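You operate a simulated robot arm through the tools that you are given. There is no shell and no other tool. Be economical: measure what you need, move in short steps, check, and stop when the job is done.

Carry out the task below with a simulated robot arm. There is one attempt and no reset: what you move stays moved.

Task
Move the flower board from the press to the magnifier and clamp the lens.
Fine: screw the plate up first; board on the red felt; slacken the lock knob, swing the arm over, tighten. Where these are worked on the way, their far stop is far enough and under half their travel is too little: lock knob.

It is judged by the outcome, as a careful person would: the job done as asked, and still so three seconds after it is handed in. It fails if anything else is knocked over, pushed out of place, dropped, spilled or broken.

Robot
A 7-joint arm with a two-finger gripper, on a carriage that runs on a rail from [0.074, 1.741] to [-0.002, -0.037] (x, y) and turns from 130 to 463 degrees about z. Base frame: it is fixed where the carriage stands at the start and does not move with it; the origin is on the floor, on the carriage's upright axis, x ahead of it, y to its left, z up; the surface under the hand at the start is at about z = 0.75. Lengths are in m, angles in degrees, forces in N, time in s.
With the tool pointing down near the work surface it reaches from about 0.36 to 0.78 m from the robot's upright axis, wherever it stands. Its first joint turns from -166.0 to 166.0 degrees. Places, roughly: lens arm [0.6, -0.3, 0.9]; lock knob [0.6, -0.2, 0.9]; press knob [0.7, -0.4, 0.9]; red felt of the magnifier [0.6, -0.2, 0.8]. Payload 2.45 kg.
The TCP is the grasp point, 0.023 m short of the fingertips. In the tool frame z runs along the fingers and y along their closing line. The gripper opens to 0.072 m. The gripper's body begins 0.04 m behind the TCP.
Orientation is that of the tool frame in the base frame, as a unit quaternion [w, x, y, z]. With the fingers straight down and closing along the base's y, the tool's x points along the base's -x, its y along +y and its z along -z.

Tools
- The arm moves only by the tool servo_tool. Its argument "increments" is text: rows parted by semicolons, each of 7 numbers parted by spaces: the turn, a rotation vector about the base's x, y, z in units of 4 degrees (1.0 is 4 degrees), then the shift along the base's x, y, z in units of 50 mm (1.0 is 50 mm), then the closure, from 0 (fully open) to 1 (shut). In form: ax ay az dx dy dz fingers; .... A call has 1 to 12 rows; each row shifts and turns the commanded pose from where the row before left it. A call with a number of a shift or a turn outside -1 to 1 is refused whole. Each row takes 0.2 s and may step no farther than 0.05 m and 8.6 degrees from the row before; otherwise, or with a gripper value out of range, the whole call is refused. A pose out of reach is approached as far as the arm can. The call stops where the force on the tool passes 40 N (or 10 N more than at its start, if that is more) or the arm is blocked; 0.2 s more then pass. The fingers move at their own pace (about 0.072 m/s each) and stop on an object; they squeeze with about 43 N. The grip force told is the motor's: it shows also when the fingers shut on nothing. Time passes only in rows, and 0.2 s behind the last, so rows that do not move let the fingers close. The reply holds the time, the measured pose of the TCP, the force on the tool along the base axes, the opening and the grip force, in the units named above and with some noise, with the torque about the TCP (base axes, N m) and any sound that the robot's microphone picked up.
- Cameras (640 x 400 px; columns grow to the right, rows downward): "scene" is now at [0.0117, 0.1375, 1.5053]; the picture's right is [-0.54, -0.84, 0.00], its down [-0.51, 0.33, -0.79] and it looks along [0.67, -0.43, -0.61] (base axes); focal length 257 px, centre (320, 200). "wrist" rides on the gripper at [0.078, 0.017, -0.066] in the tool frame; the picture's right is [-0.22, 0.98, 0.00], its down [-0.56, -0.13, -0.82] and it looks along [-0.80, -0.18, 0.57] (tool axes); focal length 234 px, centre (320, 200). There is no depth. A picture from a camera that has moved, and an enlarged one, comes with that camera's place and axes in the base frame and with its lens.
- grab_frame(camera): a new picture of that camera. It takes no simulated time.
- raise_lower(by): slides the trunk up (or, below 0, down) by that many m; the arm and the scene camera ride with it, the base frame stays. It gives what a move gives, with no picture.
- roll_base(legs): drives the robot by 1 to 6 legs, each [ahead, left, turn to the left] in m, m and degrees, along the robot's own axes; the way and the turn of a leg run together, so that a leg with both is an arc; at most 1.5 m and 180 degrees a leg. The arm and the cameras ride along, it lands a little off, and it stops where it bumps. It keeps to its track: a leg is cut to what the track allows. It gives what a move gives.
- turn_head(pan, tilt): turns the head with the scene camera to pan (to the left, within 155 degrees either way) and tilt (down, from -29 to 69), counted from straight ahead of the robot. It gives what a move gives.
- enlarge(camera, box): a new picture of the part [left, top, right, bottom] of that camera's present view, enlarged. It takes no simulated time.
- finish_job(): hands the job in; it is judged then, once.

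Work in short steps. Places have to be worked out from the pictures, the camera data and where the tool is seen: move nearer, look again, correct. Check each grasp and each placing, and mend what went wrong. You have 120 turns and 90 pictures in all, those below and enlarged ones among them. Open the gripper and draw the arm clear of the work before you hand the job in, unless the task says otherwise; then end with one line.

The tools are called after "Call:" as a command line: name --argument value ..., lists and objects as JSON in quotes. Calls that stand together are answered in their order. servo_tool: Moves the arm, as the interface text tells. Its arguments: {"type":"object","properties":{"increments":{"type":"string"}},"required":["increments"]} The other tools are called the same way: raise_lower (by) slides the trunk up or down; roll_base (legs) drives the base; turn_head (pan, tilt) turns the head that bears the scene camera; grab_frame (camera) takes a picture; enlarge (camera, box) takes an enlarged picture of a part of a camera's view; finish_job () hands the job in.

At the start:

```text
t: 0.0
tcp_pos: [0.5013, -0.0931, 1.1755]
orientation: [-0.001, 0.0, 1.0, 0.0]
force: [-0.7, 0.1, -0.1]
moment: [-0.02, 0.01, -0.03]
width: 0.0722
finger_force: 0.0
trunk travel left (down, up): [-0.5, 0.09]
robot x, y, heading: [-0.0008, -0.0026, 0.1]
head pan, tilt: [-33.0, 37.5]
```

scene: 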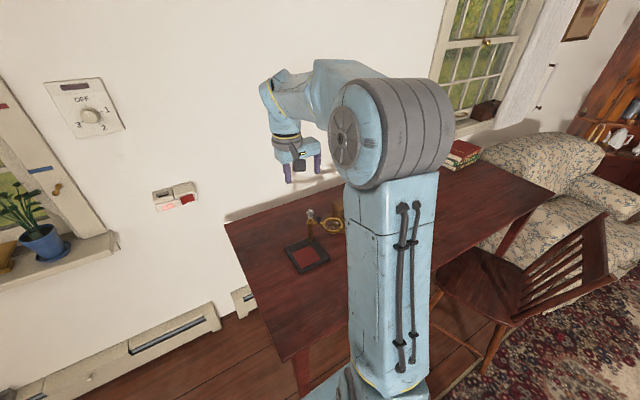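
wrist: 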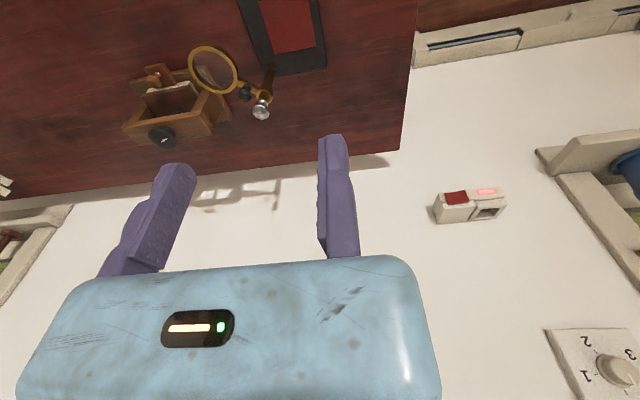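

The wrist view shows the press (wooden frame, black knob) and the magnifier stand with red felt. I enlarge these for detail.

Call:
enlarge --camera "wrist" --box '[100, 0, 420, 200]'

Call:
enlarge --camera "scene" --box '[240, 170, 400, 280]'

```text
2.00 times, centred on (260, 100) of wrist
camera zoom: at [0.4222, -0.0763, 1.2407], right [0.22, 0.98, 0.0], down [0.56, -0.13, 0.82], along [0.8, -0.18, -0.57], focal length 468 px, centre (440, 400)
```

zoom: 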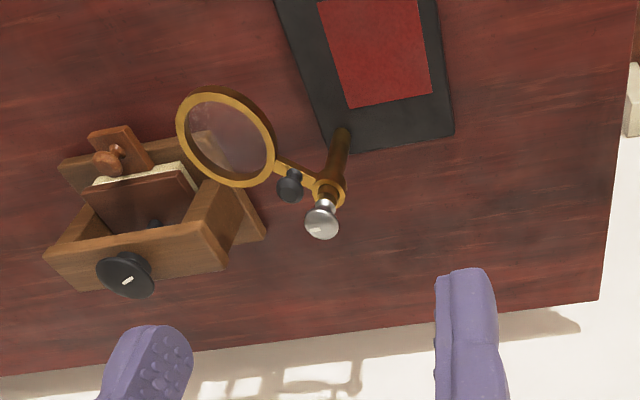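

```text
3.64 times, centred on (320, 225) of scene
camera zoom: at [0.0117, 0.1375, 1.5053], right [-0.54, -0.84, 0.0], down [-0.51, 0.33, -0.79], along [0.67, -0.43, -0.61], focal length 934 px, centre (320, 109)
```

zoom: 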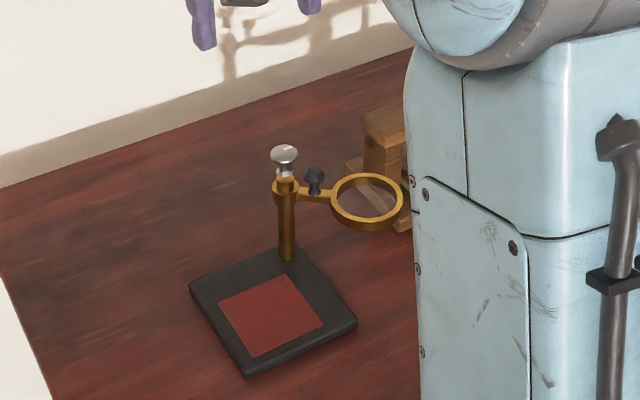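

I estimate the post top knob at about (0.625,-0.22,0.90), felt centre (0.564,-0.16), lens centre (0.563,-0.28) and press knob about (0.65,-0.44). I swing the arm left to clear the scene camera's view.

Call:
servo_tool --increments "0 0 0 -0.2 0.9 0 0;0 0 0 -0.2 0.9 0 0;0 0 0 -0.2 0.9 0 0;0 0 0 -0.2 0.9 0 0;0 0 0 -0.2 0.9 0 0;0 0 0 -0.2 0.9 0 0;0 0 0 -0.2 0.9 0 0;0 0 0 -0.2 0.9 0 0;0 0 0 -0.2 0.9 0 0"

Call:
turn_head --pan -33 --tilt 45

Call:
grab_frame --camera "scene"

```text
t: 2.0
tcp_pos: [0.4138, 0.3124, 1.1754]
orientation: [0.0, 0.001, 1.0, 0.0]
force: [-0.2, 0.6, -1.1]
moment: [0.02, 0.0, -0.01]
width: 0.072
finger_force: 0.2
trunk travel left (down, up): [-0.5, 0.09]
robot x, y, heading: [0.0028, 0.0015, -0.1]
head pan, tilt: [-33.0, 37.5]
```

```text
t: 2.7
tcp_pos: [0.4133, 0.3116, 1.1745]
orientation: [0.0, 0.0, 1.0, 0.001]
force: [-0.6, 0.3, -1.0]
moment: [0.01, -0.03, 0.05]
width: 0.0722
finger_force: 0.0
trunk travel left (down, up): [-0.5, 0.09]
robot x, y, heading: [-0.0026, -0.002, 0.2]
head pan, tilt: [-33.0, 45.0]
```

```text
85 pictures are left
camera scene: at [0.0072, 0.1404, 1.4942], right [-0.54, -0.84, 0.0], down [-0.59, 0.39, -0.71], along [0.59, -0.39, -0.71], focal length 257 px, centre (320, 200)
```

scene: 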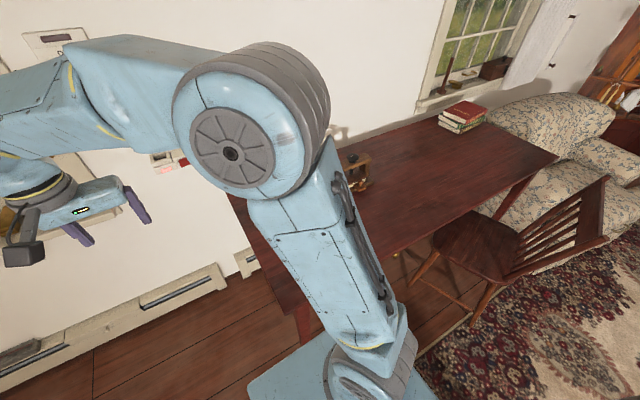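

The press is now visible past the elbow; I enlarge it.

Call:
enlarge --camera "scene" --box '[320, 130, 400, 205]'

```text
5.33 times, centred on (360, 168) of scene
camera zoom: at [0.0072, 0.1404, 1.4942], right [-0.54, -0.84, 0.0], down [-0.59, 0.39, -0.71], along [0.59, -0.39, -0.71], focal length 1370 px, centre (107, 373)
```

zoom: 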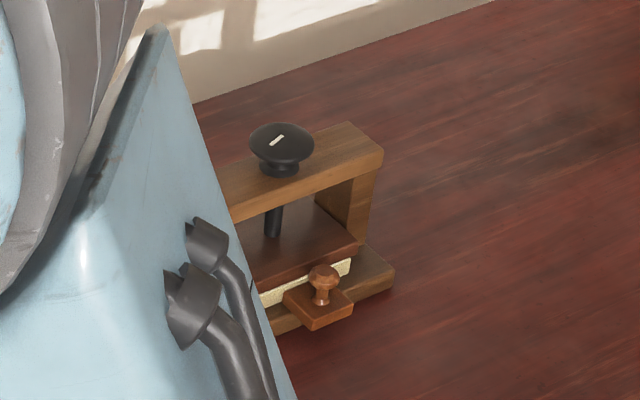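

The board has an upright wooden peg on a tab on the robot-facing side of the press. I bring the wrist camera over for a close look from the robot side.

Call:
servo_tool --increments "0 0 0 0 -1 0 0;0 0 0 0 -1 0 0;0 0 0 0 -1 0 0;0 0 0 0 -1 0 0;0 0 0 0 -1 0 0;0 0 0 0 -1 0 0;0 0 0 0 -1 0 0;0 0 0 0 -1 0 0;0 0 0 0 -1 0 0;0 0 0 0 -1 0 0;0 0 0 0 -1 0 0;0 0 0 0 -1 0 0"

Call:
servo_tool --increments "0 0 0 0 -1 -0.8 0;0 0 0 0 -0.4 -0.8 0;0 0 0 0 0 -0.8 0"

Call:
grab_frame --camera "wrist"

Call:
grab_frame --camera "scene"

```text
t: 5.3
tcp_pos: [0.4093, -0.2884, 1.1783]
orientation: [-0.001, 0.0, 1.0, 0.0]
force: [-0.3, -0.3, -0.2]
moment: [-0.04, 0.01, 0.0]
width: 0.0718
finger_force: 0.1
trunk travel left (down, up): [-0.5, 0.09]
robot x, y, heading: [0.0026, 0.0001, -0.1]
head pan, tilt: [-33.0, 45.0]
```

```text
refused: row 1 steps farther than a row can; nothing moved
```

```text
83 pictures are left
camera wrist: at [0.3311, -0.2727, 1.2432], right [0.22, 0.98, 0.0], down [0.56, -0.13, 0.82], along [0.8, -0.18, -0.57], focal length 234 px, centre (320, 200)
```

wrist: 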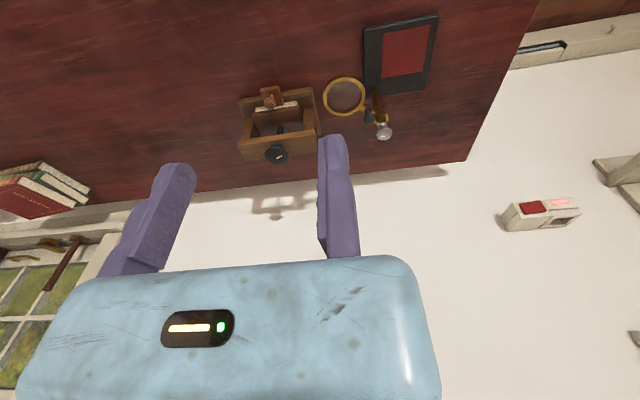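

```text
82 pictures are left
camera scene: at [0.0071, 0.1403, 1.4942], right [-0.54, -0.84, 0.0], down [-0.59, 0.39, -0.71], along [0.59, -0.39, -0.71], focal length 257 px, centre (320, 200)
```

scene: 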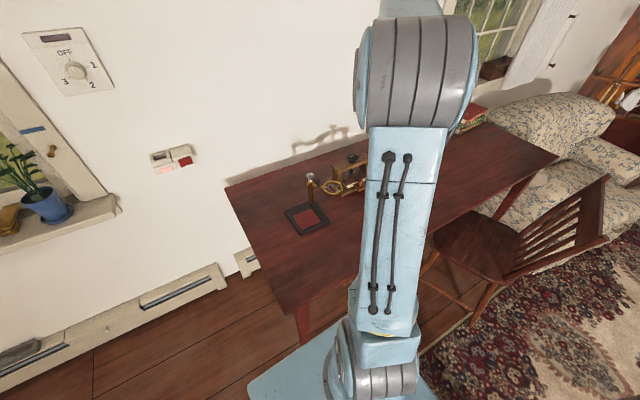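

Both press and magnifier are in the wrist view. I lower and zoom in for measuring.

Call:
servo_tool --increments "0 0 0 0 -0.5 -0.8 0;0 0 0 0 -0.5 -0.8 0;0 0 0 0 0 -0.8 0"

Call:
enlarge --camera "wrist" --box '[200, 0, 440, 150]'

```text
t: 6.1
tcp_pos: [0.413, -0.3366, 1.0551]
orientation: [0.001, 0.0, 1.0, 0.0]
force: [0.4, -0.4, 0.2]
moment: [0.0, 0.0, -0.02]
width: 0.0722
finger_force: 0.0
trunk travel left (down, up): [-0.5, 0.09]
robot x, y, heading: [0.0007, -0.0005, -0.0]
head pan, tilt: [-33.0, 45.0]
```

```text
2.67 times, centred on (320, 75) of wrist
camera zoom: at [0.3331, -0.3204, 1.1212], right [0.22, 0.98, 0.0], down [0.56, -0.12, 0.82], along [0.8, -0.18, -0.57], focal length 624 px, centre (320, 533)
```

zoom: 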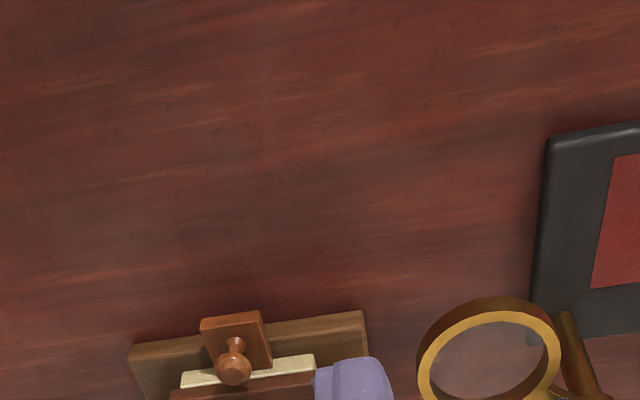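

The press is a bit lower in the frame; I zoom on that part.

Call:
enlarge --camera "wrist" --box '[200, 100, 440, 250]'

```text
2.67 times, centred on (320, 175) of wrist
camera zoom: at [0.3331, -0.3204, 1.1212], right [0.22, 0.98, 0.0], down [0.56, -0.12, 0.82], along [0.8, -0.18, -0.57], focal length 624 px, centre (320, 267)
```

zoom: 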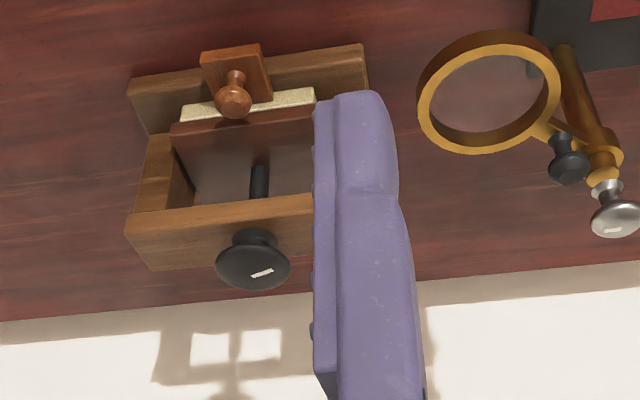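

The press bridge runs along y. By triangulation the press knob is at about (0.643,-0.432,0.89) and the board peg at (0.575,-0.427,0.813), with the board pulling out towards -x. The knob is near the reach limit, so I first shift the carriage to its near end of the rail, then move above the knob.

Call:
roll_base --legs '[[0, -0.034, 0]]'

Call:
servo_tool --increments "0 0 -1 0.8 -0.2 0.3 0;0 0 -1 0.8 -0.2 0 0;0 0 -1 0.8 -0.2 0 0;0 0 -1 0.8 -0.2 0 0;0 0 -1 0.6 -0.2 0 0;0 0 -1 0.6 -0.2 0 0;0 0 -1 0 0 0 0;0 0 -1 0 0 0 0;0 0 -1 0 0 0 0;0 0 -1 0 0 0 0;0 0 -1 0 0 0 0;0 0 -1 0 0 0 0"

Call:
grab_frame --camera "wrist"

```text
t: 7.0
tcp_pos: [0.4086, -0.3699, 1.0568]
orientation: [0.0, 0.0, 1.0, 0.001]
force: [0.3, 0.1, 0.7]
moment: [-0.03, 0.0, 0.0]
width: 0.0719
finger_force: 0.0
trunk travel left (down, up): [-0.5, 0.09]
robot x, y, heading: [-0.0043, -0.0356, -0.1]
head pan, tilt: [-33.0, 45.0]
```

```text
t: 9.6
tcp_pos: [0.6298, -0.4305, 1.0716]
orientation: [0.0, 0.407, 0.913, 0.001]
force: [0.4, -0.4, -1.0]
moment: [0.04, 0.01, -0.02]
width: 0.0722
finger_force: 0.0
trunk travel left (down, up): [-0.5, 0.09]
robot x, y, heading: [-0.0045, -0.0337, -0.1]
head pan, tilt: [-33.0, 45.0]
```

```text
79 pictures are left
camera wrist: at [0.5896, -0.3618, 1.1368], right [0.87, 0.49, 0.0], down [0.28, -0.5, 0.82], along [0.4, -0.71, -0.57], focal length 234 px, centre (320, 200)
```

wrist: 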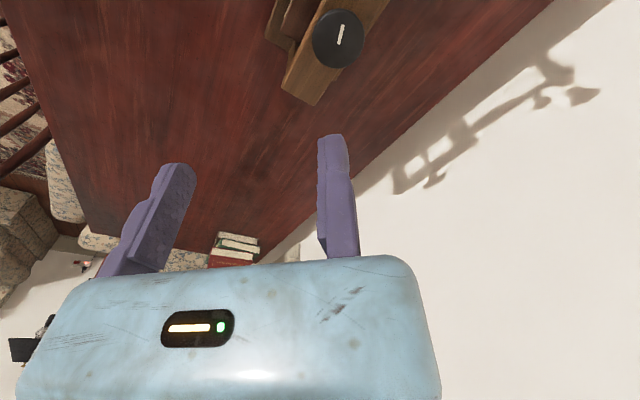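

Knob fixes at (0.648,-0.431). I centre on it and descend partway.

Call:
servo_tool --increments "0 0 0 0.36 -0.01 -0.5 0;0 0 0 0 0 -0.8 0;0 0 0 0 0 -0.8 0;0 0 0 0 0 -0.8 0;0 0 0 0 0 0 0"

Call:
grab_frame --camera "wrist"

Call:
enlarge --camera "scene" --box '[260, 110, 420, 210]'

```text
t: 10.8
tcp_pos: [0.6428, -0.424, 0.9335]
orientation: [0.0, 0.408, 0.913, 0.0]
force: [0.2, -0.1, -0.3]
moment: [0.01, 0.0, 0.0]
width: 0.0722
finger_force: 0.0
out of reach, approached as far as the arm can: row 1
trunk travel left (down, up): [-0.5, 0.09]
robot x, y, heading: [0.0006, -0.0351, -0.1]
head pan, tilt: [-33.0, 45.0]
```

```text
78 pictures are left
camera wrist: at [0.6023, -0.3565, 0.9985], right [0.87, 0.49, 0.0], down [0.28, -0.5, 0.82], along [0.4, -0.71, -0.57], focal length 234 px, centre (320, 200)
```

wrist: 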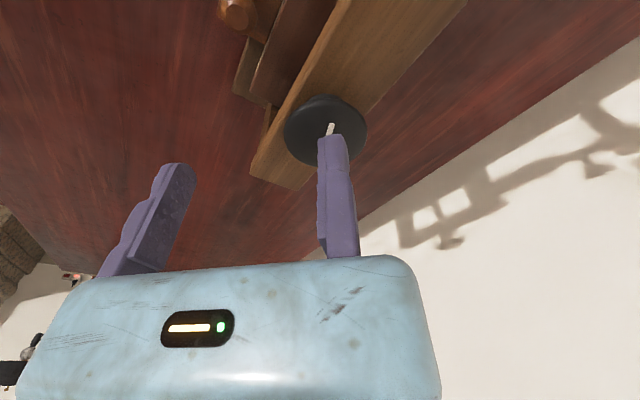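

```text
4.00 times, centred on (340, 160) of scene
camera zoom: at [0.0061, 0.1064, 1.4942], right [-0.55, -0.84, 0.0], down [-0.59, 0.39, -0.71], along [0.59, -0.39, -0.71], focal length 1027 px, centre (240, 360)
```

zoom: 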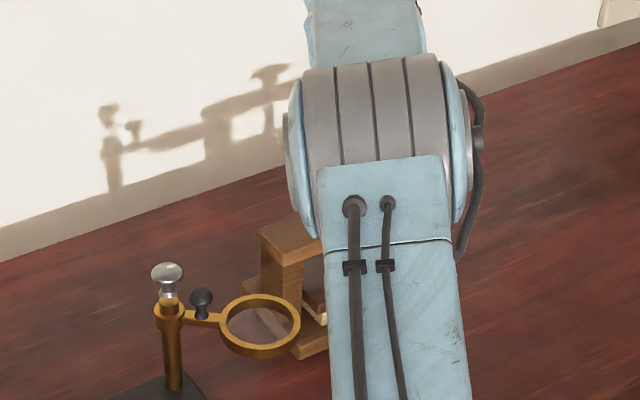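

The knob agrees at (0.646,-0.43) from both cameras, but the fingers appear about 3 cm off to tool -y of where I'd expect them. I rise and shut the fingers to measure the true grasp point in the picture.

Call:
servo_tool --increments "0 0 0 -0.2 0.2 0.9 0.5;0 0 0 0 0 0.9 1;0 0 0 0 0 0 1;0 0 0 0 0 0 1;0 0 0 0 0 0 1;0 0 0 0 0 0 1"

Call:
grab_frame --camera "wrist"

Call:
grab_frame --camera "scene"

```text
t: 12.2
tcp_pos: [0.6313, -0.4159, 1.0225]
orientation: [0.0, 0.407, 0.913, 0.0]
force: [0.1, -0.8, 0.1]
moment: [-0.02, 0.01, 0.0]
width: 0.0
finger_force: 28.5
trunk travel left (down, up): [-0.5, 0.09]
robot x, y, heading: [0.0002, -0.0349, 0.2]
head pan, tilt: [-33.0, 45.0]
```

```text
76 pictures are left
camera wrist: at [0.591, -0.3476, 1.0883], right [0.87, 0.49, 0.0], down [0.28, -0.5, 0.82], along [0.4, -0.71, -0.57], focal length 234 px, centre (320, 200)
```

wrist: 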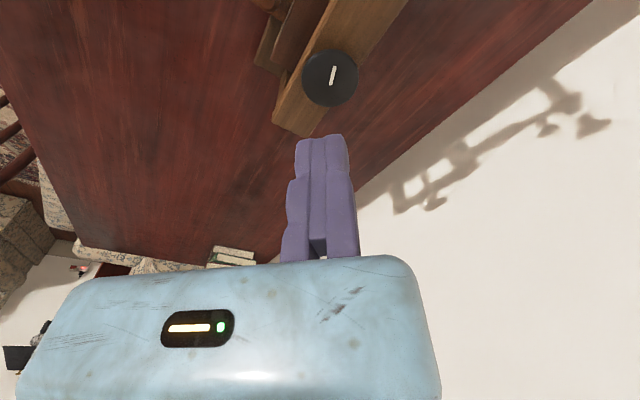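

```text
75 pictures are left
camera scene: at [0.0058, 0.1065, 1.4942], right [-0.55, -0.84, 0.0], down [-0.59, 0.39, -0.71], along [0.59, -0.39, -0.71], focal length 257 px, centre (320, 200)
```

scene: 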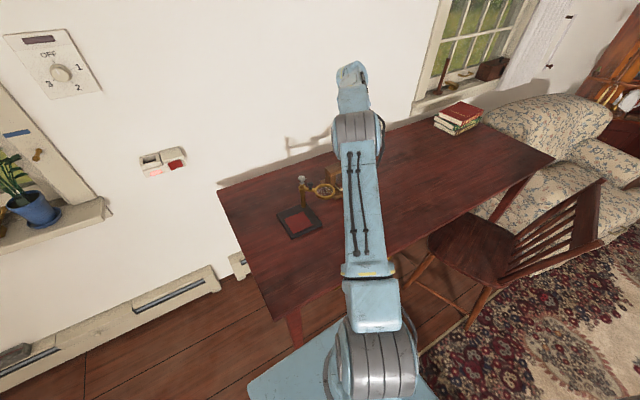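

Key finding: only the image-left (tool -y) finger moves; the tool +y finger stays put with its face at the TCP. So an object must sit on the -y side of the TCP, against the fixed finger. Knob diameter ≈0.046, centre (0.648,-0.430). I turn back to yaw 0 and place the fixed finger just +y of the knob.

Call:
servo_tool --increments "0 0 1 0 0.1 0 0;0 0 1 0 0.1 0 0;0 0 1 0 0.05 0 0;0 0 1 0 0 0 0;0 0 1 0 0 0 0;0 0 1 0 0 0 0;0 0 1 0 0 0 0;0 0 1 0.1 0 0 0;0 0 1 0.1 0 0 0;0 0 1 0.13 0 0 0;0 0 1 0 0 0 0;0 0 1 0 0 0 0"

Call:
servo_tool --increments "0 0 0 0 0 -0.8 0;0 0 0 0 0 -0.8 0;0 0 0 0 0 0 0"

Call:
grab_frame --camera "wrist"

```text
t: 14.8
tcp_pos: [0.6474, -0.4012, 1.0216]
orientation: [0.0, 0.0, 1.0, 0.001]
force: [0.0, -0.1, 0.2]
moment: [-0.03, -0.01, 0.02]
width: 0.072
finger_force: 0.1
trunk travel left (down, up): [-0.5, 0.09]
robot x, y, heading: [0.0009, -0.0314, 0.1]
head pan, tilt: [-33.0, 45.0]
```

```text
t: 15.6
tcp_pos: [0.6496, -0.4028, 0.9424]
orientation: [0.0, 0.001, 1.0, 0.0]
force: [-0.5, -0.4, -0.7]
moment: [-0.01, -0.02, 0.01]
width: 0.072
finger_force: 0.0
trunk travel left (down, up): [-0.5, 0.09]
robot x, y, heading: [0.0004, -0.0306, 0.1]
head pan, tilt: [-33.0, 45.0]
```

```text
74 pictures are left
camera wrist: at [0.5712, -0.3858, 1.0082], right [0.22, 0.98, 0.0], down [0.56, -0.13, 0.82], along [0.8, -0.18, -0.57], focal length 234 px, centre (320, 200)
```

wrist: 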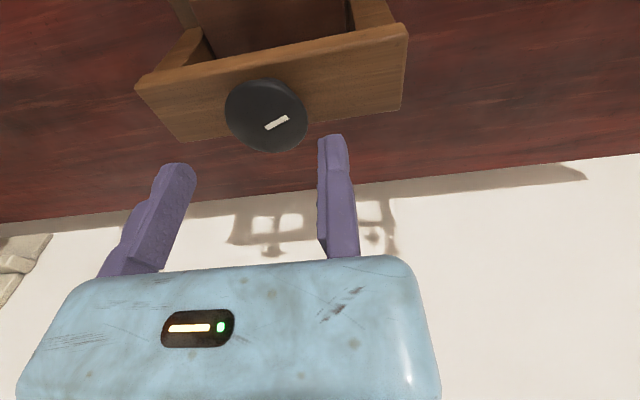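

Knob lies between the fingers. I descend to just above the bridge with the grip at knob height.

Call:
servo_tool --increments "0 0 0 -0.06 0 -0.4 0;0 0 0 0 -0.02 -0.36 0;0 0 0 0 0 0 0"

Call:
grab_frame --camera "wrist"

```text
t: 16.4
tcp_pos: [0.6456, -0.4025, 0.905]
orientation: [0.0, 0.0, 1.0, -0.001]
force: [-0.2, -0.9, 0.2]
moment: [0.0, -0.01, 0.0]
width: 0.0721
finger_force: 0.1
trunk travel left (down, up): [-0.5, 0.09]
robot x, y, heading: [0.0005, -0.0352, -0.2]
head pan, tilt: [-33.0, 45.0]
```

```text
73 pictures are left
camera wrist: at [0.5666, -0.3859, 0.9695], right [0.22, 0.98, 0.0], down [0.56, -0.13, 0.82], along [0.8, -0.18, -0.57], focal length 234 px, centre (320, 200)
```

wrist: 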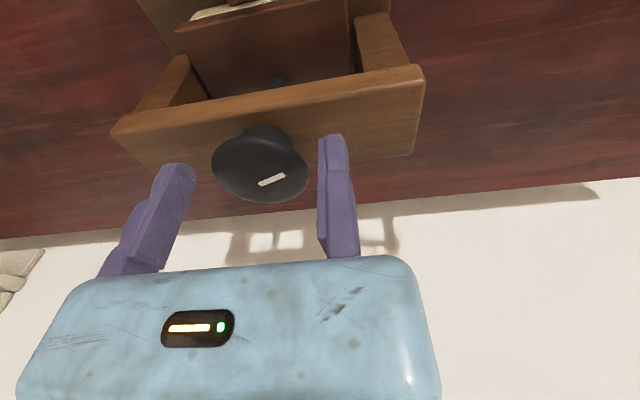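

Fingertips are just around the disc's upper surface. I lower 8 mm more and close.

Call:
servo_tool --increments "0 0 0 0 -0.05 -0.16 0;0 0 0 0 0 0 0.3;0 0 0 0 0 0 0.6;0 0 0 0 0 0 1;0 0 0 0 0 0 1;0 0 0 0 0 0 1"

Call:
grab_frame --camera "wrist"

```text
t: 17.8
tcp_pos: [0.6463, -0.4056, 0.8961]
orientation: [0.0, 0.0, 1.0, 0.0]
force: [-0.6, -9.8, 1.1]
moment: [-0.04, -0.03, -0.11]
width: 0.0482
finger_force: 43.2
trunk travel left (down, up): [-0.5, 0.09]
robot x, y, heading: [0.0036, -0.0328, -0.2]
head pan, tilt: [-33.0, 45.0]
```

```text
72 pictures are left
camera wrist: at [0.567, -0.389, 0.9617], right [0.22, 0.98, 0.0], down [0.56, -0.13, 0.82], along [0.8, -0.18, -0.57], focal length 234 px, centre (320, 200)
```

wrist: 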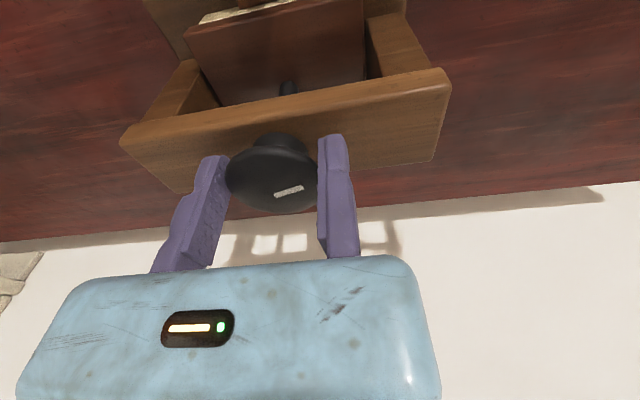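

Good grip on the knob (0.048 wide). I try 12° counter-clockwise, moving the TCP along the arc around the knob axis.

Call:
servo_tool --increments "0 0 1 -0.0335 -0.0012 0 1;0 0 1 -0.0333 -0.0035 0 1;0 0 1 -0.033 -0.0058 0 1"

```text
t: 18.6
tcp_pos: [0.6407, -0.4067, 0.896]
orientation: [0.001, -0.105, 0.994, 0.0]
force: [2.8, -11.9, 3.3]
moment: [0.08, 0.23, -0.14]
width: 0.048
finger_force: 43.2
trunk travel left (down, up): [-0.5, 0.09]
robot x, y, heading: [-0.0032, -0.0339, 0.2]
head pan, tilt: [-33.0, 45.0]
```

Turning freely with low torque. I continue the arc to 60°.

Call:
servo_tool --increments "0 0 1 -0.0325 -0.0081 0 1;0 0 1 -0.0319 -0.0104 0 1;0 0 1 -0.0311 -0.0126 0 1;0 0 1 -0.0301 -0.0147 0 1;0 0 1 -0.029 -0.0168 0 1;0 0 1 -0.0278 -0.0187 0 1;0 0 1 -0.0264 -0.0206 0 1;0 0 1 -0.0249 -0.0224 0 1;0 0 1 -0.0232 -0.0241 0 1;0 0 1 -0.0216 -0.0256 0 1;0 0 1 -0.0197 -0.0271 0 1;0 0 1 -0.0178 -0.0284 0 1"

Call:
grab_frame --camera "wrist"

```text
t: 21.1
tcp_pos: [0.6255, -0.4169, 0.8957]
orientation: [0.001, -0.501, 0.865, 0.0]
force: [6.3, -7.5, 0.3]
moment: [-0.01, 0.28, -0.15]
width: 0.0481
finger_force: 43.0
trunk travel left (down, up): [-0.5, 0.09]
robot x, y, heading: [-0.0002, -0.0351, 0.0]
head pan, tilt: [-33.0, 45.0]
```

```text
71 pictures are left
camera wrist: at [0.5703, -0.4768, 0.9616], right [-0.74, 0.68, 0.0], down [0.39, 0.42, 0.82], along [0.55, 0.6, -0.57], focal length 234 px, centre (320, 200)
```

wrist: 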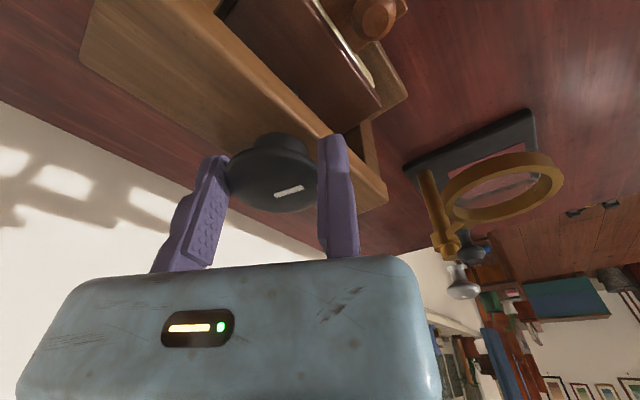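

The knob's white mark turned with the gripper. I continue to 108°.

Call:
servo_tool --increments "0 0 1 -0.0157 -0.0296 0 1;0 0 1 -0.0136 -0.0306 0 1;0 0 1 -0.0115 -0.0315 0 1;0 0 1 -0.0092 -0.0322 0 1;0 0 1 -0.007 -0.0328 0 1;0 0 1 -0.0047 -0.0332 0 1;0 0 1 -0.0024 -0.0334 0 1;0 0 1 0 -0.0335 0 1;0 0 1 0.0024 -0.0334 0 1;0 0 1 0.0047 -0.0332 0 1;0 0 1 0.007 -0.0328 0 1;0 0 1 0.0092 -0.0322 0 1"

Call:
grab_frame --camera "wrist"

```text
t: 23.8
tcp_pos: [0.6233, -0.4361, 0.8961]
orientation: [-0.001, 0.809, -0.588, 0.0]
force: [5.4, 6.7, 0.9]
moment: [0.33, -0.46, 0.04]
width: 0.0481
finger_force: 42.9
trunk travel left (down, up): [-0.5, 0.09]
robot x, y, heading: [-0.0028, -0.0352, 0.2]
head pan, tilt: [-33.0, 45.0]
```

```text
70 pictures are left
camera wrist: at [0.6289, -0.5164, 0.9616], right [-1.0, -0.1, 0.0], down [-0.05, 0.57, 0.82], along [-0.08, 0.82, -0.57], focal length 234 px, centre (320, 200)
```

wrist: 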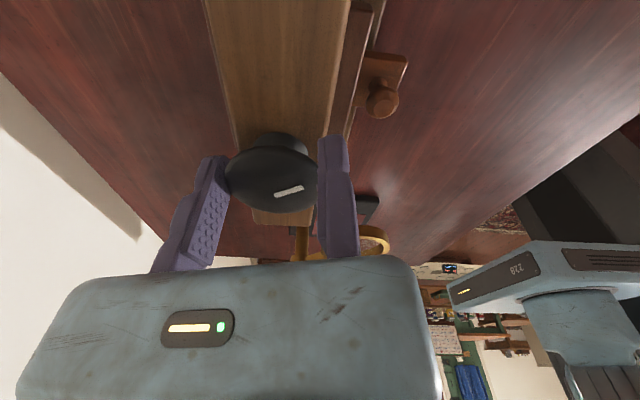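

I release, lift clear, and rotate back towards yaw 0 above the knob.

Call:
servo_tool --increments "0 0 0 0 0 0 0.3;0 0 0 0 0 0 0;0 0 0 -0.05 -0.02 0 0;0 0 0 0 0 0.6 0;0 0 0 0 0 0.5 0;0 0 -1 0 0 0 0;0 0 -1 0.06 0.07 0 0;0 0 -1 0.06 0.07 0 0;0 0 -1 0.06 0.07 0 0;0 0 -1 0.06 0.07 0 0;0 0 -1 0.06 0.07 0 0;0 0 -1 0.06 0.07 0 0"

Call:
servo_tool --increments "0 0 -1 0.06 0.07 0 0;0 0 -1 0.06 0.07 0 0;0 0 -1 0.03 0.07 0 0;0 0 -1 0 0 0 0;0 0 -1 0 0 0 0;0 0 -1 0 0 0 0;0 0 -1 0 0 0 0;0 0 -1 0 0 0 0;0 0 -1 0 0 0 0;0 0 -1 0 0 0 0;0 0 -1 0 0 0 0;0 0 -1 0 0 0 0"

Call:
servo_tool --increments "0 0 -1 0 0 0 0;0 0 -1 0 0 0 0;0 0 -1 0 0 0 0;0 0 -1 0 0 0 0;0 0 -1 0 0 0 0;0 0 -1 0 0 0 0;0 0 -1 0 0 0 0;0 0 -1 0 0 0 0;0 0 0 0 0 0 0"

Call:
grab_frame --camera "wrist"

```text
t: 26.4
tcp_pos: [0.6382, -0.4182, 0.9521]
orientation: [0.0, -0.642, 0.767, 0.0]
force: [0.3, -0.5, 0.1]
moment: [0.01, 0.04, -0.01]
width: 0.072
finger_force: 0.1
trunk travel left (down, up): [-0.5, 0.09]
robot x, y, heading: [-0.0021, -0.0368, -0.4]
head pan, tilt: [-33.0, 45.0]
```

```text
t: 28.9
tcp_pos: [0.646, -0.4071, 0.9516]
orientation: [0.0, -0.275, 0.962, 0.0]
force: [0.4, 0.6, -0.8]
moment: [0.01, 0.04, -0.03]
width: 0.0721
finger_force: 0.2
trunk travel left (down, up): [-0.5, 0.09]
robot x, y, heading: [-0.0004, -0.0368, 0.1]
head pan, tilt: [-33.0, 45.0]
```

```text
t: 30.9
tcp_pos: [0.6471, -0.4078, 0.9525]
orientation: [0.0, 0.001, 1.0, 0.001]
force: [-0.2, -0.7, 0.2]
moment: [0.02, 0.01, 0.02]
width: 0.0721
finger_force: 0.1
trunk travel left (down, up): [-0.5, 0.09]
robot x, y, heading: [-0.0001, -0.0357, -0.0]
head pan, tilt: [-33.0, 45.0]
```

```text
69 pictures are left
camera wrist: at [0.5674, -0.3903, 1.0175], right [0.22, 0.98, 0.0], down [0.56, -0.13, 0.82], along [0.8, -0.18, -0.57], focal length 234 px, centre (320, 200)
```

wrist: 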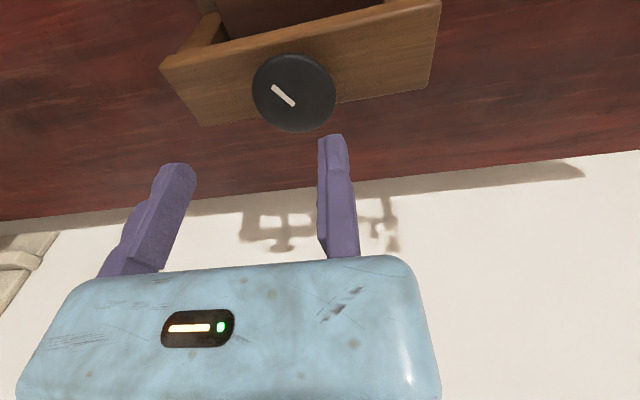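

I back off to see whether the plate rose.

Call:
servo_tool --increments "0 0 0 -0.9 0 0 0;0 0 0 -0.9 0 0 0;0 0 0 -0.9 0 0 0;0 0 0 0 0.6 0 0;0 0 0 0 0 0 0"

Call:
enlarge --camera "wrist" --box '[120, 30, 360, 180]'

```text
t: 32.1
tcp_pos: [0.5084, -0.3763, 0.9503]
orientation: [0.0, 0.0, 1.0, 0.0]
force: [-0.1, -0.7, -0.8]
moment: [0.02, -0.01, 0.03]
width: 0.0723
finger_force: 0.1
trunk travel left (down, up): [-0.5, 0.09]
robot x, y, heading: [-0.0003, -0.0315, -0.2]
head pan, tilt: [-33.0, 45.0]
```

```text
2.67 times, centred on (240, 105) of wrist
camera zoom: at [0.4303, -0.3595, 1.0174], right [0.22, 0.98, 0.0], down [0.56, -0.13, 0.82], along [0.8, -0.18, -0.57], focal length 624 px, centre (533, 453)
```

zoom: 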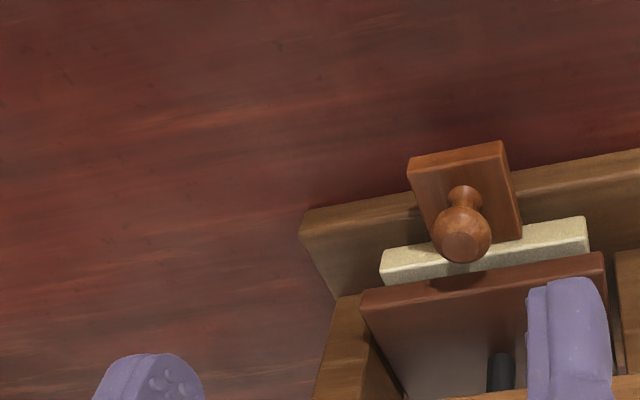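

I check the same thing from the scene camera.

Call:
enlarge --camera "scene" --box '[300, 120, 400, 200]'

Call:
enlarge --camera "wrist" --box '[230, 60, 430, 185]'

```text
5.00 times, centred on (350, 160) of scene
camera zoom: at [0.0059, 0.1068, 1.4942], right [-0.55, -0.84, 0.0], down [-0.59, 0.39, -0.71], along [0.59, -0.39, -0.71], focal length 1284 px, centre (170, 400)
```

zoom: 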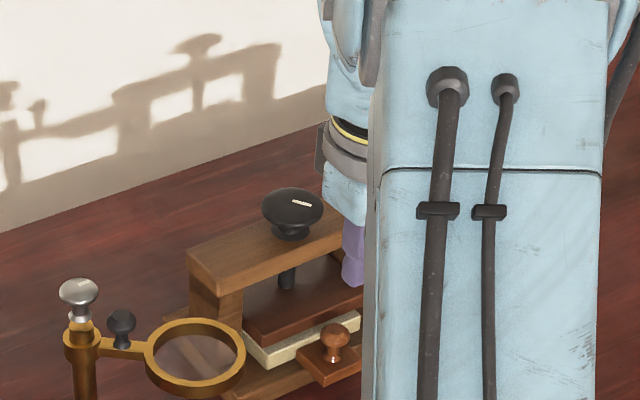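

```text
3.20 times, centred on (330, 122) of wrist
camera zoom: at [0.4303, -0.3595, 1.0174], right [0.22, 0.98, 0.0], down [0.56, -0.13, 0.82], along [0.8, -0.18, -0.57], focal length 749 px, centre (288, 448)
```

zoom: 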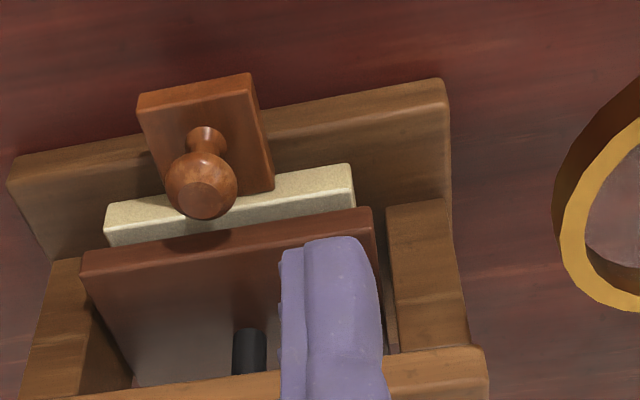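

There seems to be a small gap, but I want certainty. I return to the same pose as the pre-turn picture to compare knob height.

Call:
servo_tool --increments "0 0 0 0 -0.52 0 0;0 0 0 0.9 0 0 0;0 0 0 0.9 0 0 0;0 0 0 0.93 0 0 0;0 0 0 0 0 -0.5 0;0 0 0 0 0 -0.43 0;0 0 0 0 0 0 0"

Call:
grab_frame --camera "wrist"

```text
t: 33.6
tcp_pos: [0.649, -0.4052, 0.9181]
orientation: [0.009, 0.001, 1.0, -0.006]
force: [5.6, -1.0, 16.0]
moment: [0.09, 0.0, 0.05]
width: 0.0719
finger_force: 0.0
trunk travel left (down, up): [-0.5, 0.09]
robot x, y, heading: [-0.0068, -0.0332, 0.1]
head pan, tilt: [-33.0, 45.0]
stopped in row 7: the force on the tool passed its limit at 46 N (the readings are from after the stop); the commanded pose is now the measured one
```

```text
65 pictures are left
camera wrist: at [0.5693, -0.387, 0.9818], right [0.22, 0.98, -0.01], down [0.54, -0.11, 0.83], along [0.81, -0.18, -0.56], focal length 234 px, centre (320, 200)
```

wrist: 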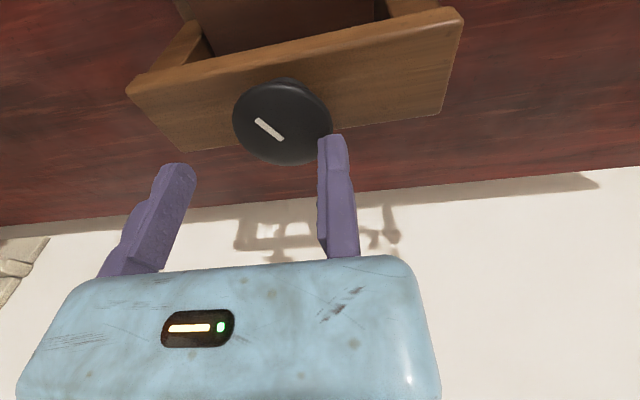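

The fixed finger touched down on the knob's rim (rim top ≈0.895). I rise, shift +y 5 mm, level the tool and redo.

Call:
servo_tool --increments "0 0 0 0 0 0.3 0;0 0 0 -0.06 0.1 0 0;0 0 0 0 0 0 0"

```text
t: 34.4
tcp_pos: [0.6463, -0.3983, 0.9285]
orientation: [0.008, 0.0, 1.0, -0.005]
force: [-0.8, 0.8, -0.4]
moment: [-0.04, 0.02, -0.01]
width: 0.0718
finger_force: 0.1
trunk travel left (down, up): [-0.5, 0.09]
robot x, y, heading: [0.0, -0.032, 0.1]
head pan, tilt: [-33.0, 45.0]
```

Call:
servo_tool --increments "0.14 0.23 0 0 -0.05 0 0;0 0 0 0 0 -0.23 0;0 0 0 0 0 -0.23 0;0 0 0 0 0 0 0"

Call:
grab_frame --camera "wrist"

```text
t: 35.2
tcp_pos: [0.648, -0.4042, 0.9173]
orientation: [0.007, 0.001, 1.0, -0.004]
force: [1.6, 0.8, 14.8]
moment: [0.04, 0.12, -0.05]
width: 0.0717
finger_force: 0.1
trunk travel left (down, up): [-0.5, 0.09]
robot x, y, heading: [0.0, -0.0285, 0.1]
head pan, tilt: [-33.0, 45.0]
stopped in row 4: the force on the tool passed its limit at 45 N (the readings are from after the stop); the commanded pose is now the measured one
```

```text
64 pictures are left
camera wrist: at [0.5684, -0.3863, 0.9822], right [0.22, 0.98, -0.01], down [0.55, -0.12, 0.83], along [0.81, -0.18, -0.56], focal length 234 px, centre (320, 200)
```

wrist: 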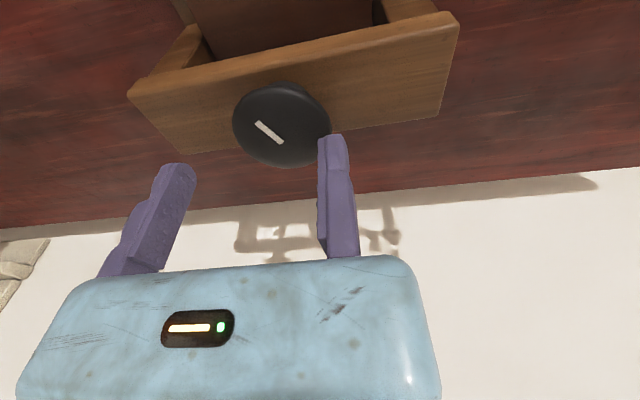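

Comparing pictures, the press has crept about (-0.009,+0.011) m during the gripped turn (my grip pushed ~9 N along tool +y). The knob is now at about (0.637,-0.420). I rise, level, and reposition so the fixed finger starts beside the knob; this time I'll balance the grip force.

Call:
servo_tool --increments "0 0 0 0 0 0.3 0;0.11 0.2 0 -0.2 0.24 0.1 0;0 0 0 0 0 0 0"

Call:
grab_frame --camera "wrist"

```text
t: 36.0
tcp_pos: [0.639, -0.3929, 0.9354]
orientation: [-0.003, 0.001, 1.0, 0.001]
force: [-0.2, -0.4, 0.0]
moment: [0.03, -0.03, 0.01]
width: 0.0721
finger_force: 0.1
trunk travel left (down, up): [-0.5, 0.09]
robot x, y, heading: [-0.0045, -0.0339, 0.1]
head pan, tilt: [-33.0, 45.0]
```

```text
63 pictures are left
camera wrist: at [0.5595, -0.3761, 1.0011], right [0.22, 0.98, 0.0], down [0.56, -0.13, 0.82], along [0.8, -0.18, -0.58], focal length 234 px, centre (320, 200)
```

wrist: 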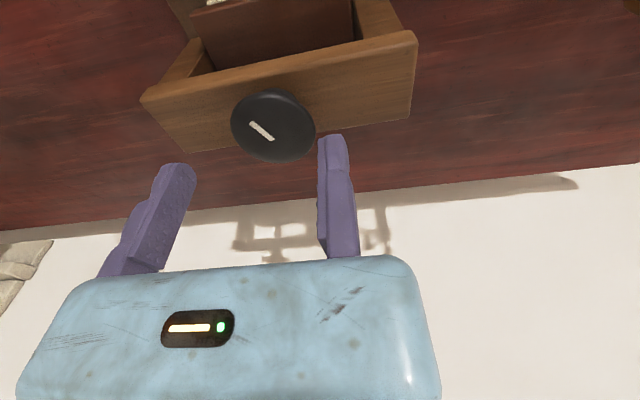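

Call:
servo_tool --increments "0 0 0 0 0.02 -0.3 0;0 0 0 0 0 -0.3 0;0 0 0 0 0 0 0"

Call:
grab_frame --camera "wrist"

```text
t: 36.8
tcp_pos: [0.6372, -0.3903, 0.9054]
orientation: [-0.003, 0.0, 1.0, 0.001]
force: [-0.2, 0.5, -0.6]
moment: [0.02, -0.03, 0.0]
width: 0.0721
finger_force: 0.1
trunk travel left (down, up): [-0.5, 0.09]
robot x, y, heading: [-0.0003, -0.0343, -0.1]
head pan, tilt: [-33.0, 45.0]
```

```text
62 pictures are left
camera wrist: at [0.5597, -0.3741, 0.9708], right [0.22, 0.98, 0.0], down [0.56, -0.13, 0.82], along [0.8, -0.18, -0.58], focal length 234 px, centre (320, 200)
```

wrist: 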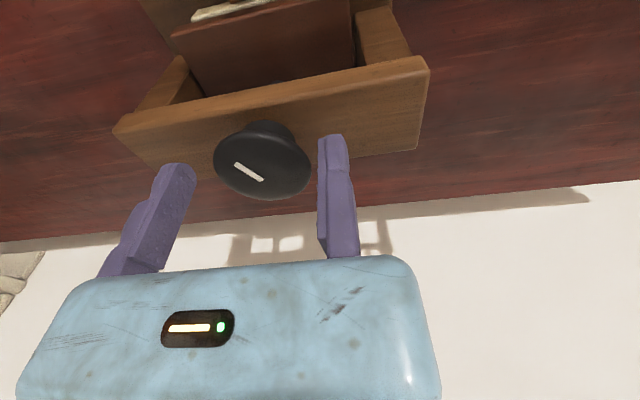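

The view nearly equals the pre-turn one, so the press shift is (-0.008,+0.012), and the plate looks slightly higher (front edge wider). CCW raises it. I lower, close, and then look at forces.

Call:
servo_tool --increments "0 0 0 0 -0.1 -0.16 0;0 0 0 0 0 0 0.3;0 0 0 0 0 0 0.6;0 0 0 0 0 0 1;0 0 0 0 0 0 1;0 0 0 0 0 0 1"

Call:
servo_tool --increments "0 0 0 0 -0.04 0 1;0 0 0 0 0 0 1"

Call:
servo_tool --increments "0 0 0 0.04 -0.04 0 1;0 0 0 0 0 0 1"

Call:
grab_frame --camera "wrist"

```text
t: 38.2
tcp_pos: [0.6379, -0.396, 0.8975]
orientation: [-0.002, 0.0, 1.0, 0.001]
force: [-0.4, -8.0, -0.6]
moment: [-0.22, -0.22, -0.05]
width: 0.0494
finger_force: 42.7
trunk travel left (down, up): [-0.5, 0.09]
robot x, y, heading: [-0.0001, -0.0351, -0.0]
head pan, tilt: [-33.0, 45.0]
```

```text
t: 38.8
tcp_pos: [0.6384, -0.3969, 0.897]
orientation: [-0.004, 0.0, 1.0, 0.0]
force: [-6.4, -0.4, -0.4]
moment: [-0.11, 0.38, -0.16]
width: 0.0494
finger_force: 43.1
trunk travel left (down, up): [-0.5, 0.09]
robot x, y, heading: [-0.0045, -0.0357, 0.0]
head pan, tilt: [-33.0, 45.0]
```

```text
t: 39.4
tcp_pos: [0.6412, -0.3977, 0.8955]
orientation: [-0.003, -0.001, 1.0, 0.003]
force: [-6.5, 6.9, 1.4]
moment: [0.45, 0.49, -0.11]
width: 0.0493
finger_force: 42.9
trunk travel left (down, up): [-0.5, 0.09]
robot x, y, heading: [-0.0021, -0.0334, 0.1]
head pan, tilt: [-33.0, 45.0]
```

```text
61 pictures are left
camera wrist: at [0.562, -0.3815, 0.9626], right [0.22, 0.98, 0.0], down [0.56, -0.13, 0.82], along [0.8, -0.18, -0.58], focal length 234 px, centre (320, 200)
```

wrist: 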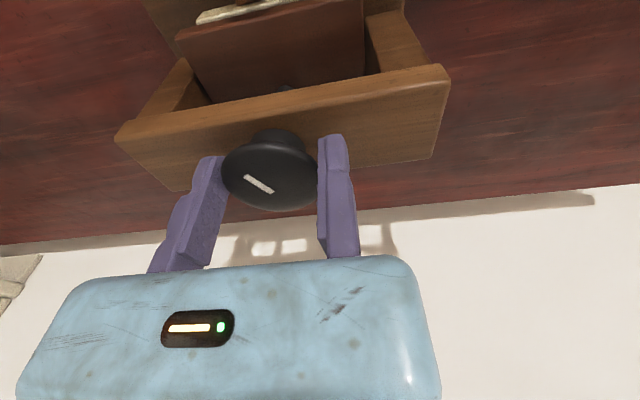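

Grip balanced; friction of the press on the table is ~7–8 N. I turn CCW while easing the press back to its original place.

Call:
servo_tool --increments "0 0 1 -0.0252 -0.0145 0 1;0 0 1 -0.025 -0.0168 0 1;0 0 1 -0.0247 -0.0191 0 1;0 0 1 -0.0242 -0.0214 0 1;0 0 1 -0.0236 -0.0237 0 1;0 0 1 -0.0228 -0.0259 0 1;0 0 1 -0.0218 -0.028 0 1;0 0 1 -0.0207 -0.0301 0 1;0 0 1 -0.0195 -0.032 0 1;0 0 1 -0.0181 -0.0339 0 1;0 0 1 -0.0166 -0.0357 0 1;0 0 1 -0.0149 -0.0374 0 1"

Call:
servo_tool --increments "0 0 1 -0.0216 -0.0256 0 1;0 0 1 -0.0197 -0.0271 0 1;0 0 1 -0.0178 -0.0284 0 1;0 0 1 -0.0157 -0.0296 0 1;0 0 1 -0.0136 -0.0306 0 1;0 0 1 -0.0115 -0.0315 0 1;0 0 1 -0.0092 -0.0322 0 1;0 0 1 -0.007 -0.0328 0 1;0 0 1 -0.0047 -0.0332 0 1;0 0 1 -0.0024 -0.0334 0 1;0 0 1 0 -0.0335 0 1;0 0 1 0.0024 -0.0334 0 1"

Call:
servo_tool --increments "0 0 1 0.0047 -0.0332 0 1;0 0 1 0.007 -0.0328 0 1;0 0 1 0.0092 -0.0322 0 1;0 0 1 0.0115 -0.0315 0 1;0 0 1 0.0136 -0.0306 0 1;0 0 1 0.0157 -0.0296 0 1;0 0 1 0.0178 -0.0284 0 1"

```text
t: 42.0
tcp_pos: [0.6271, -0.4145, 0.8958]
orientation: [-0.003, -0.407, 0.913, 0.0]
force: [-4.2, 7.6, 0.2]
moment: [-0.34, 0.35, 0.08]
width: 0.0493
finger_force: 43.2
trunk travel left (down, up): [-0.5, 0.09]
robot x, y, heading: [0.0, -0.0357, -0.2]
head pan, tilt: [-33.0, 45.0]
```

```text
t: 44.6
tcp_pos: [0.6215, -0.4342, 0.8964]
orientation: [0.003, 0.744, -0.669, 0.002]
force: [10.5, -3.0, 3.4]
moment: [-0.08, -0.27, -0.2]
width: 0.0494
finger_force: 43.5
trunk travel left (down, up): [-0.5, 0.09]
robot x, y, heading: [0.0008, -0.0355, 0.2]
head pan, tilt: [-33.0, 45.0]
```

```text
t: 46.2
tcp_pos: [0.6257, -0.4438, 0.8963]
orientation: [0.001, 0.883, -0.469, 0.001]
force: [11.2, -2.0, 8.6]
moment: [0.63, -0.63, -0.27]
width: 0.0492
finger_force: 42.8
trunk travel left (down, up): [-0.5, 0.09]
robot x, y, heading: [-0.0004, -0.0343, 0.1]
head pan, tilt: [-33.0, 45.0]
```

Fz now points up (knob rising), and the centre is back at ≈(0.646,-0.430), its original place. I release, lift, and rotate back.

Call:
servo_tool --increments "0 0 0 0 0 0 0.3;0 0 0 0 0 0 0;0 0 0 -0.05 -0.03 0 0;0 0 0 0 0 0.6 0;0 0 0 0.05 0.03 0.5 0;0 0 -1 0 0 0 0;0 0 -1 0.06 0.12 0 0;0 0 -1 0.07 0.14 0 0;0 0 -1 0.07 0.14 0 0;0 0 -1 0.07 0.14 0 0;0 0 -1 0.07 0.15 0 0;0 0 -1 0.07 0.15 0 0"

Call:
servo_tool --increments "0 0 -1 0 0 0 0;0 0 -1 0 0 0 0;0 0 -1 0 0 0 0;0 0 -1 0 0 0 0;0 0 -1 0 0 0 0;0 0 -1 0 0 0 0;0 0 -1 0 0 0 0;0 0 -1 0 0 0 0;0 0 -1 0 0 0 0;0 0 -1 0 0 0 0;0 0 -1 0 0 0 0;0 0 -1 0 0 0 0"

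Call:
servo_tool --increments "0 0 -1 0 0 0 0;0 0 -1 0 0 0 0;0 0 -1 0 0 0 0;0 0 -1 0 0 0 0;0 0 -1 0 0 0 0;0 0 -1 0 0 0 0;0 0 -1 0 0 0 0;0 0 -1 0 0 0 0;0 0 -1 0 0 0 0;0 0 -1 0 0 0 0;0 0 -1 0 0 0 0;0 0 -1 0 0 0 0"

Call:
grab_frame --camera "wrist"

Call:
enlarge --camera "scene" --box '[300, 120, 400, 200]'

```text
t: 48.8
tcp_pos: [0.646, -0.4026, 0.9508]
orientation: [0.002, 0.742, -0.67, 0.001]
force: [-0.4, 0.2, -0.4]
moment: [-0.01, 0.03, -0.03]
width: 0.0719
finger_force: 0.1
trunk travel left (down, up): [-0.5, 0.09]
robot x, y, heading: [-0.0028, -0.0335, 0.0]
head pan, tilt: [-33.0, 45.0]
```

```text
t: 51.4
tcp_pos: [0.6444, -0.4022, 0.9509]
orientation: [-0.002, -0.406, 0.914, 0.0]
force: [-0.7, -0.6, -0.5]
moment: [0.01, 0.01, 0.02]
width: 0.0719
finger_force: 0.0
trunk travel left (down, up): [-0.5, 0.09]
robot x, y, heading: [0.0002, -0.0328, 0.1]
head pan, tilt: [-33.0, 45.0]
```

```text
t: 54.0
tcp_pos: [0.6457, -0.4037, 0.9513]
orientation: [-0.003, 0.001, 1.0, 0.0]
force: [-0.5, 0.1, 0.4]
moment: [-0.02, -0.02, 0.03]
width: 0.0721
finger_force: 0.2
trunk travel left (down, up): [-0.5, 0.09]
robot x, y, heading: [-0.0002, -0.0348, 0.1]
head pan, tilt: [-33.0, 45.0]
```

```text
60 pictures are left
camera wrist: at [0.5676, -0.387, 1.0173], right [0.22, 0.98, 0.0], down [0.56, -0.13, 0.82], along [0.8, -0.18, -0.58], focal length 234 px, centre (320, 200)
```

wrist: 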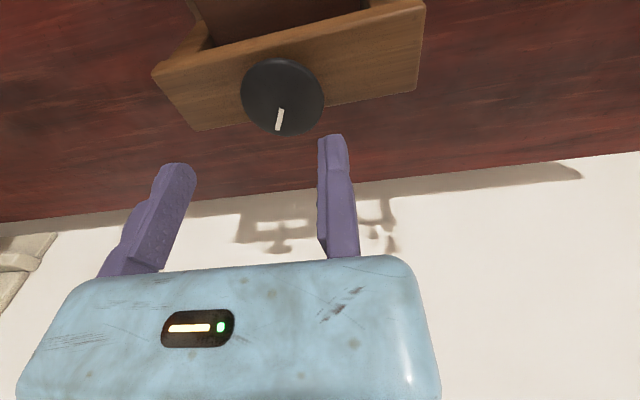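

```text
5.00 times, centred on (350, 160) of scene
camera zoom: at [0.0058, 0.1066, 1.4942], right [-0.55, -0.84, 0.0], down [-0.59, 0.39, -0.71], along [0.59, -0.39, -0.71], focal length 1284 px, centre (170, 400)
```

zoom: 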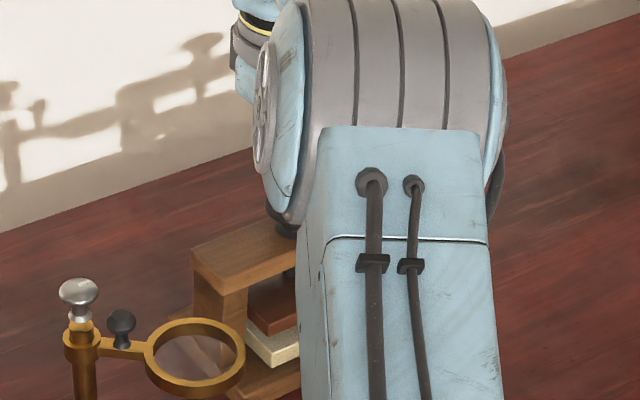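

The gap appears to be growing. The press is still ≈(-0.008,+0.008) from its original spot, knob ≈(0.637,-0.423). I back off to inspect the plate gap.

Call:
servo_tool --increments "0 0 0 -0.9 0 0 0;0 0 0 -0.9 0 0 0;0 0 0 -0.9 0 0 0;0 0 0 -0.9 0.9 0 0;0 0 0 0 0 0 0"

Call:
enlarge --camera "wrist" --box '[160, 60, 320, 160]'

```text
refused: row 4 steps farther than a row can; nothing moved
```

```text
4.00 times, centred on (240, 110) of wrist
camera zoom: at [0.5676, -0.387, 1.0173], right [0.22, 0.98, 0.0], down [0.56, -0.13, 0.82], along [0.8, -0.18, -0.58], focal length 937 px, centre (640, 560)
```

zoom: 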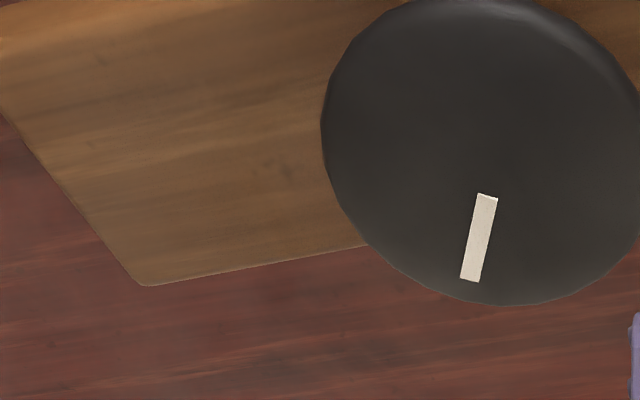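

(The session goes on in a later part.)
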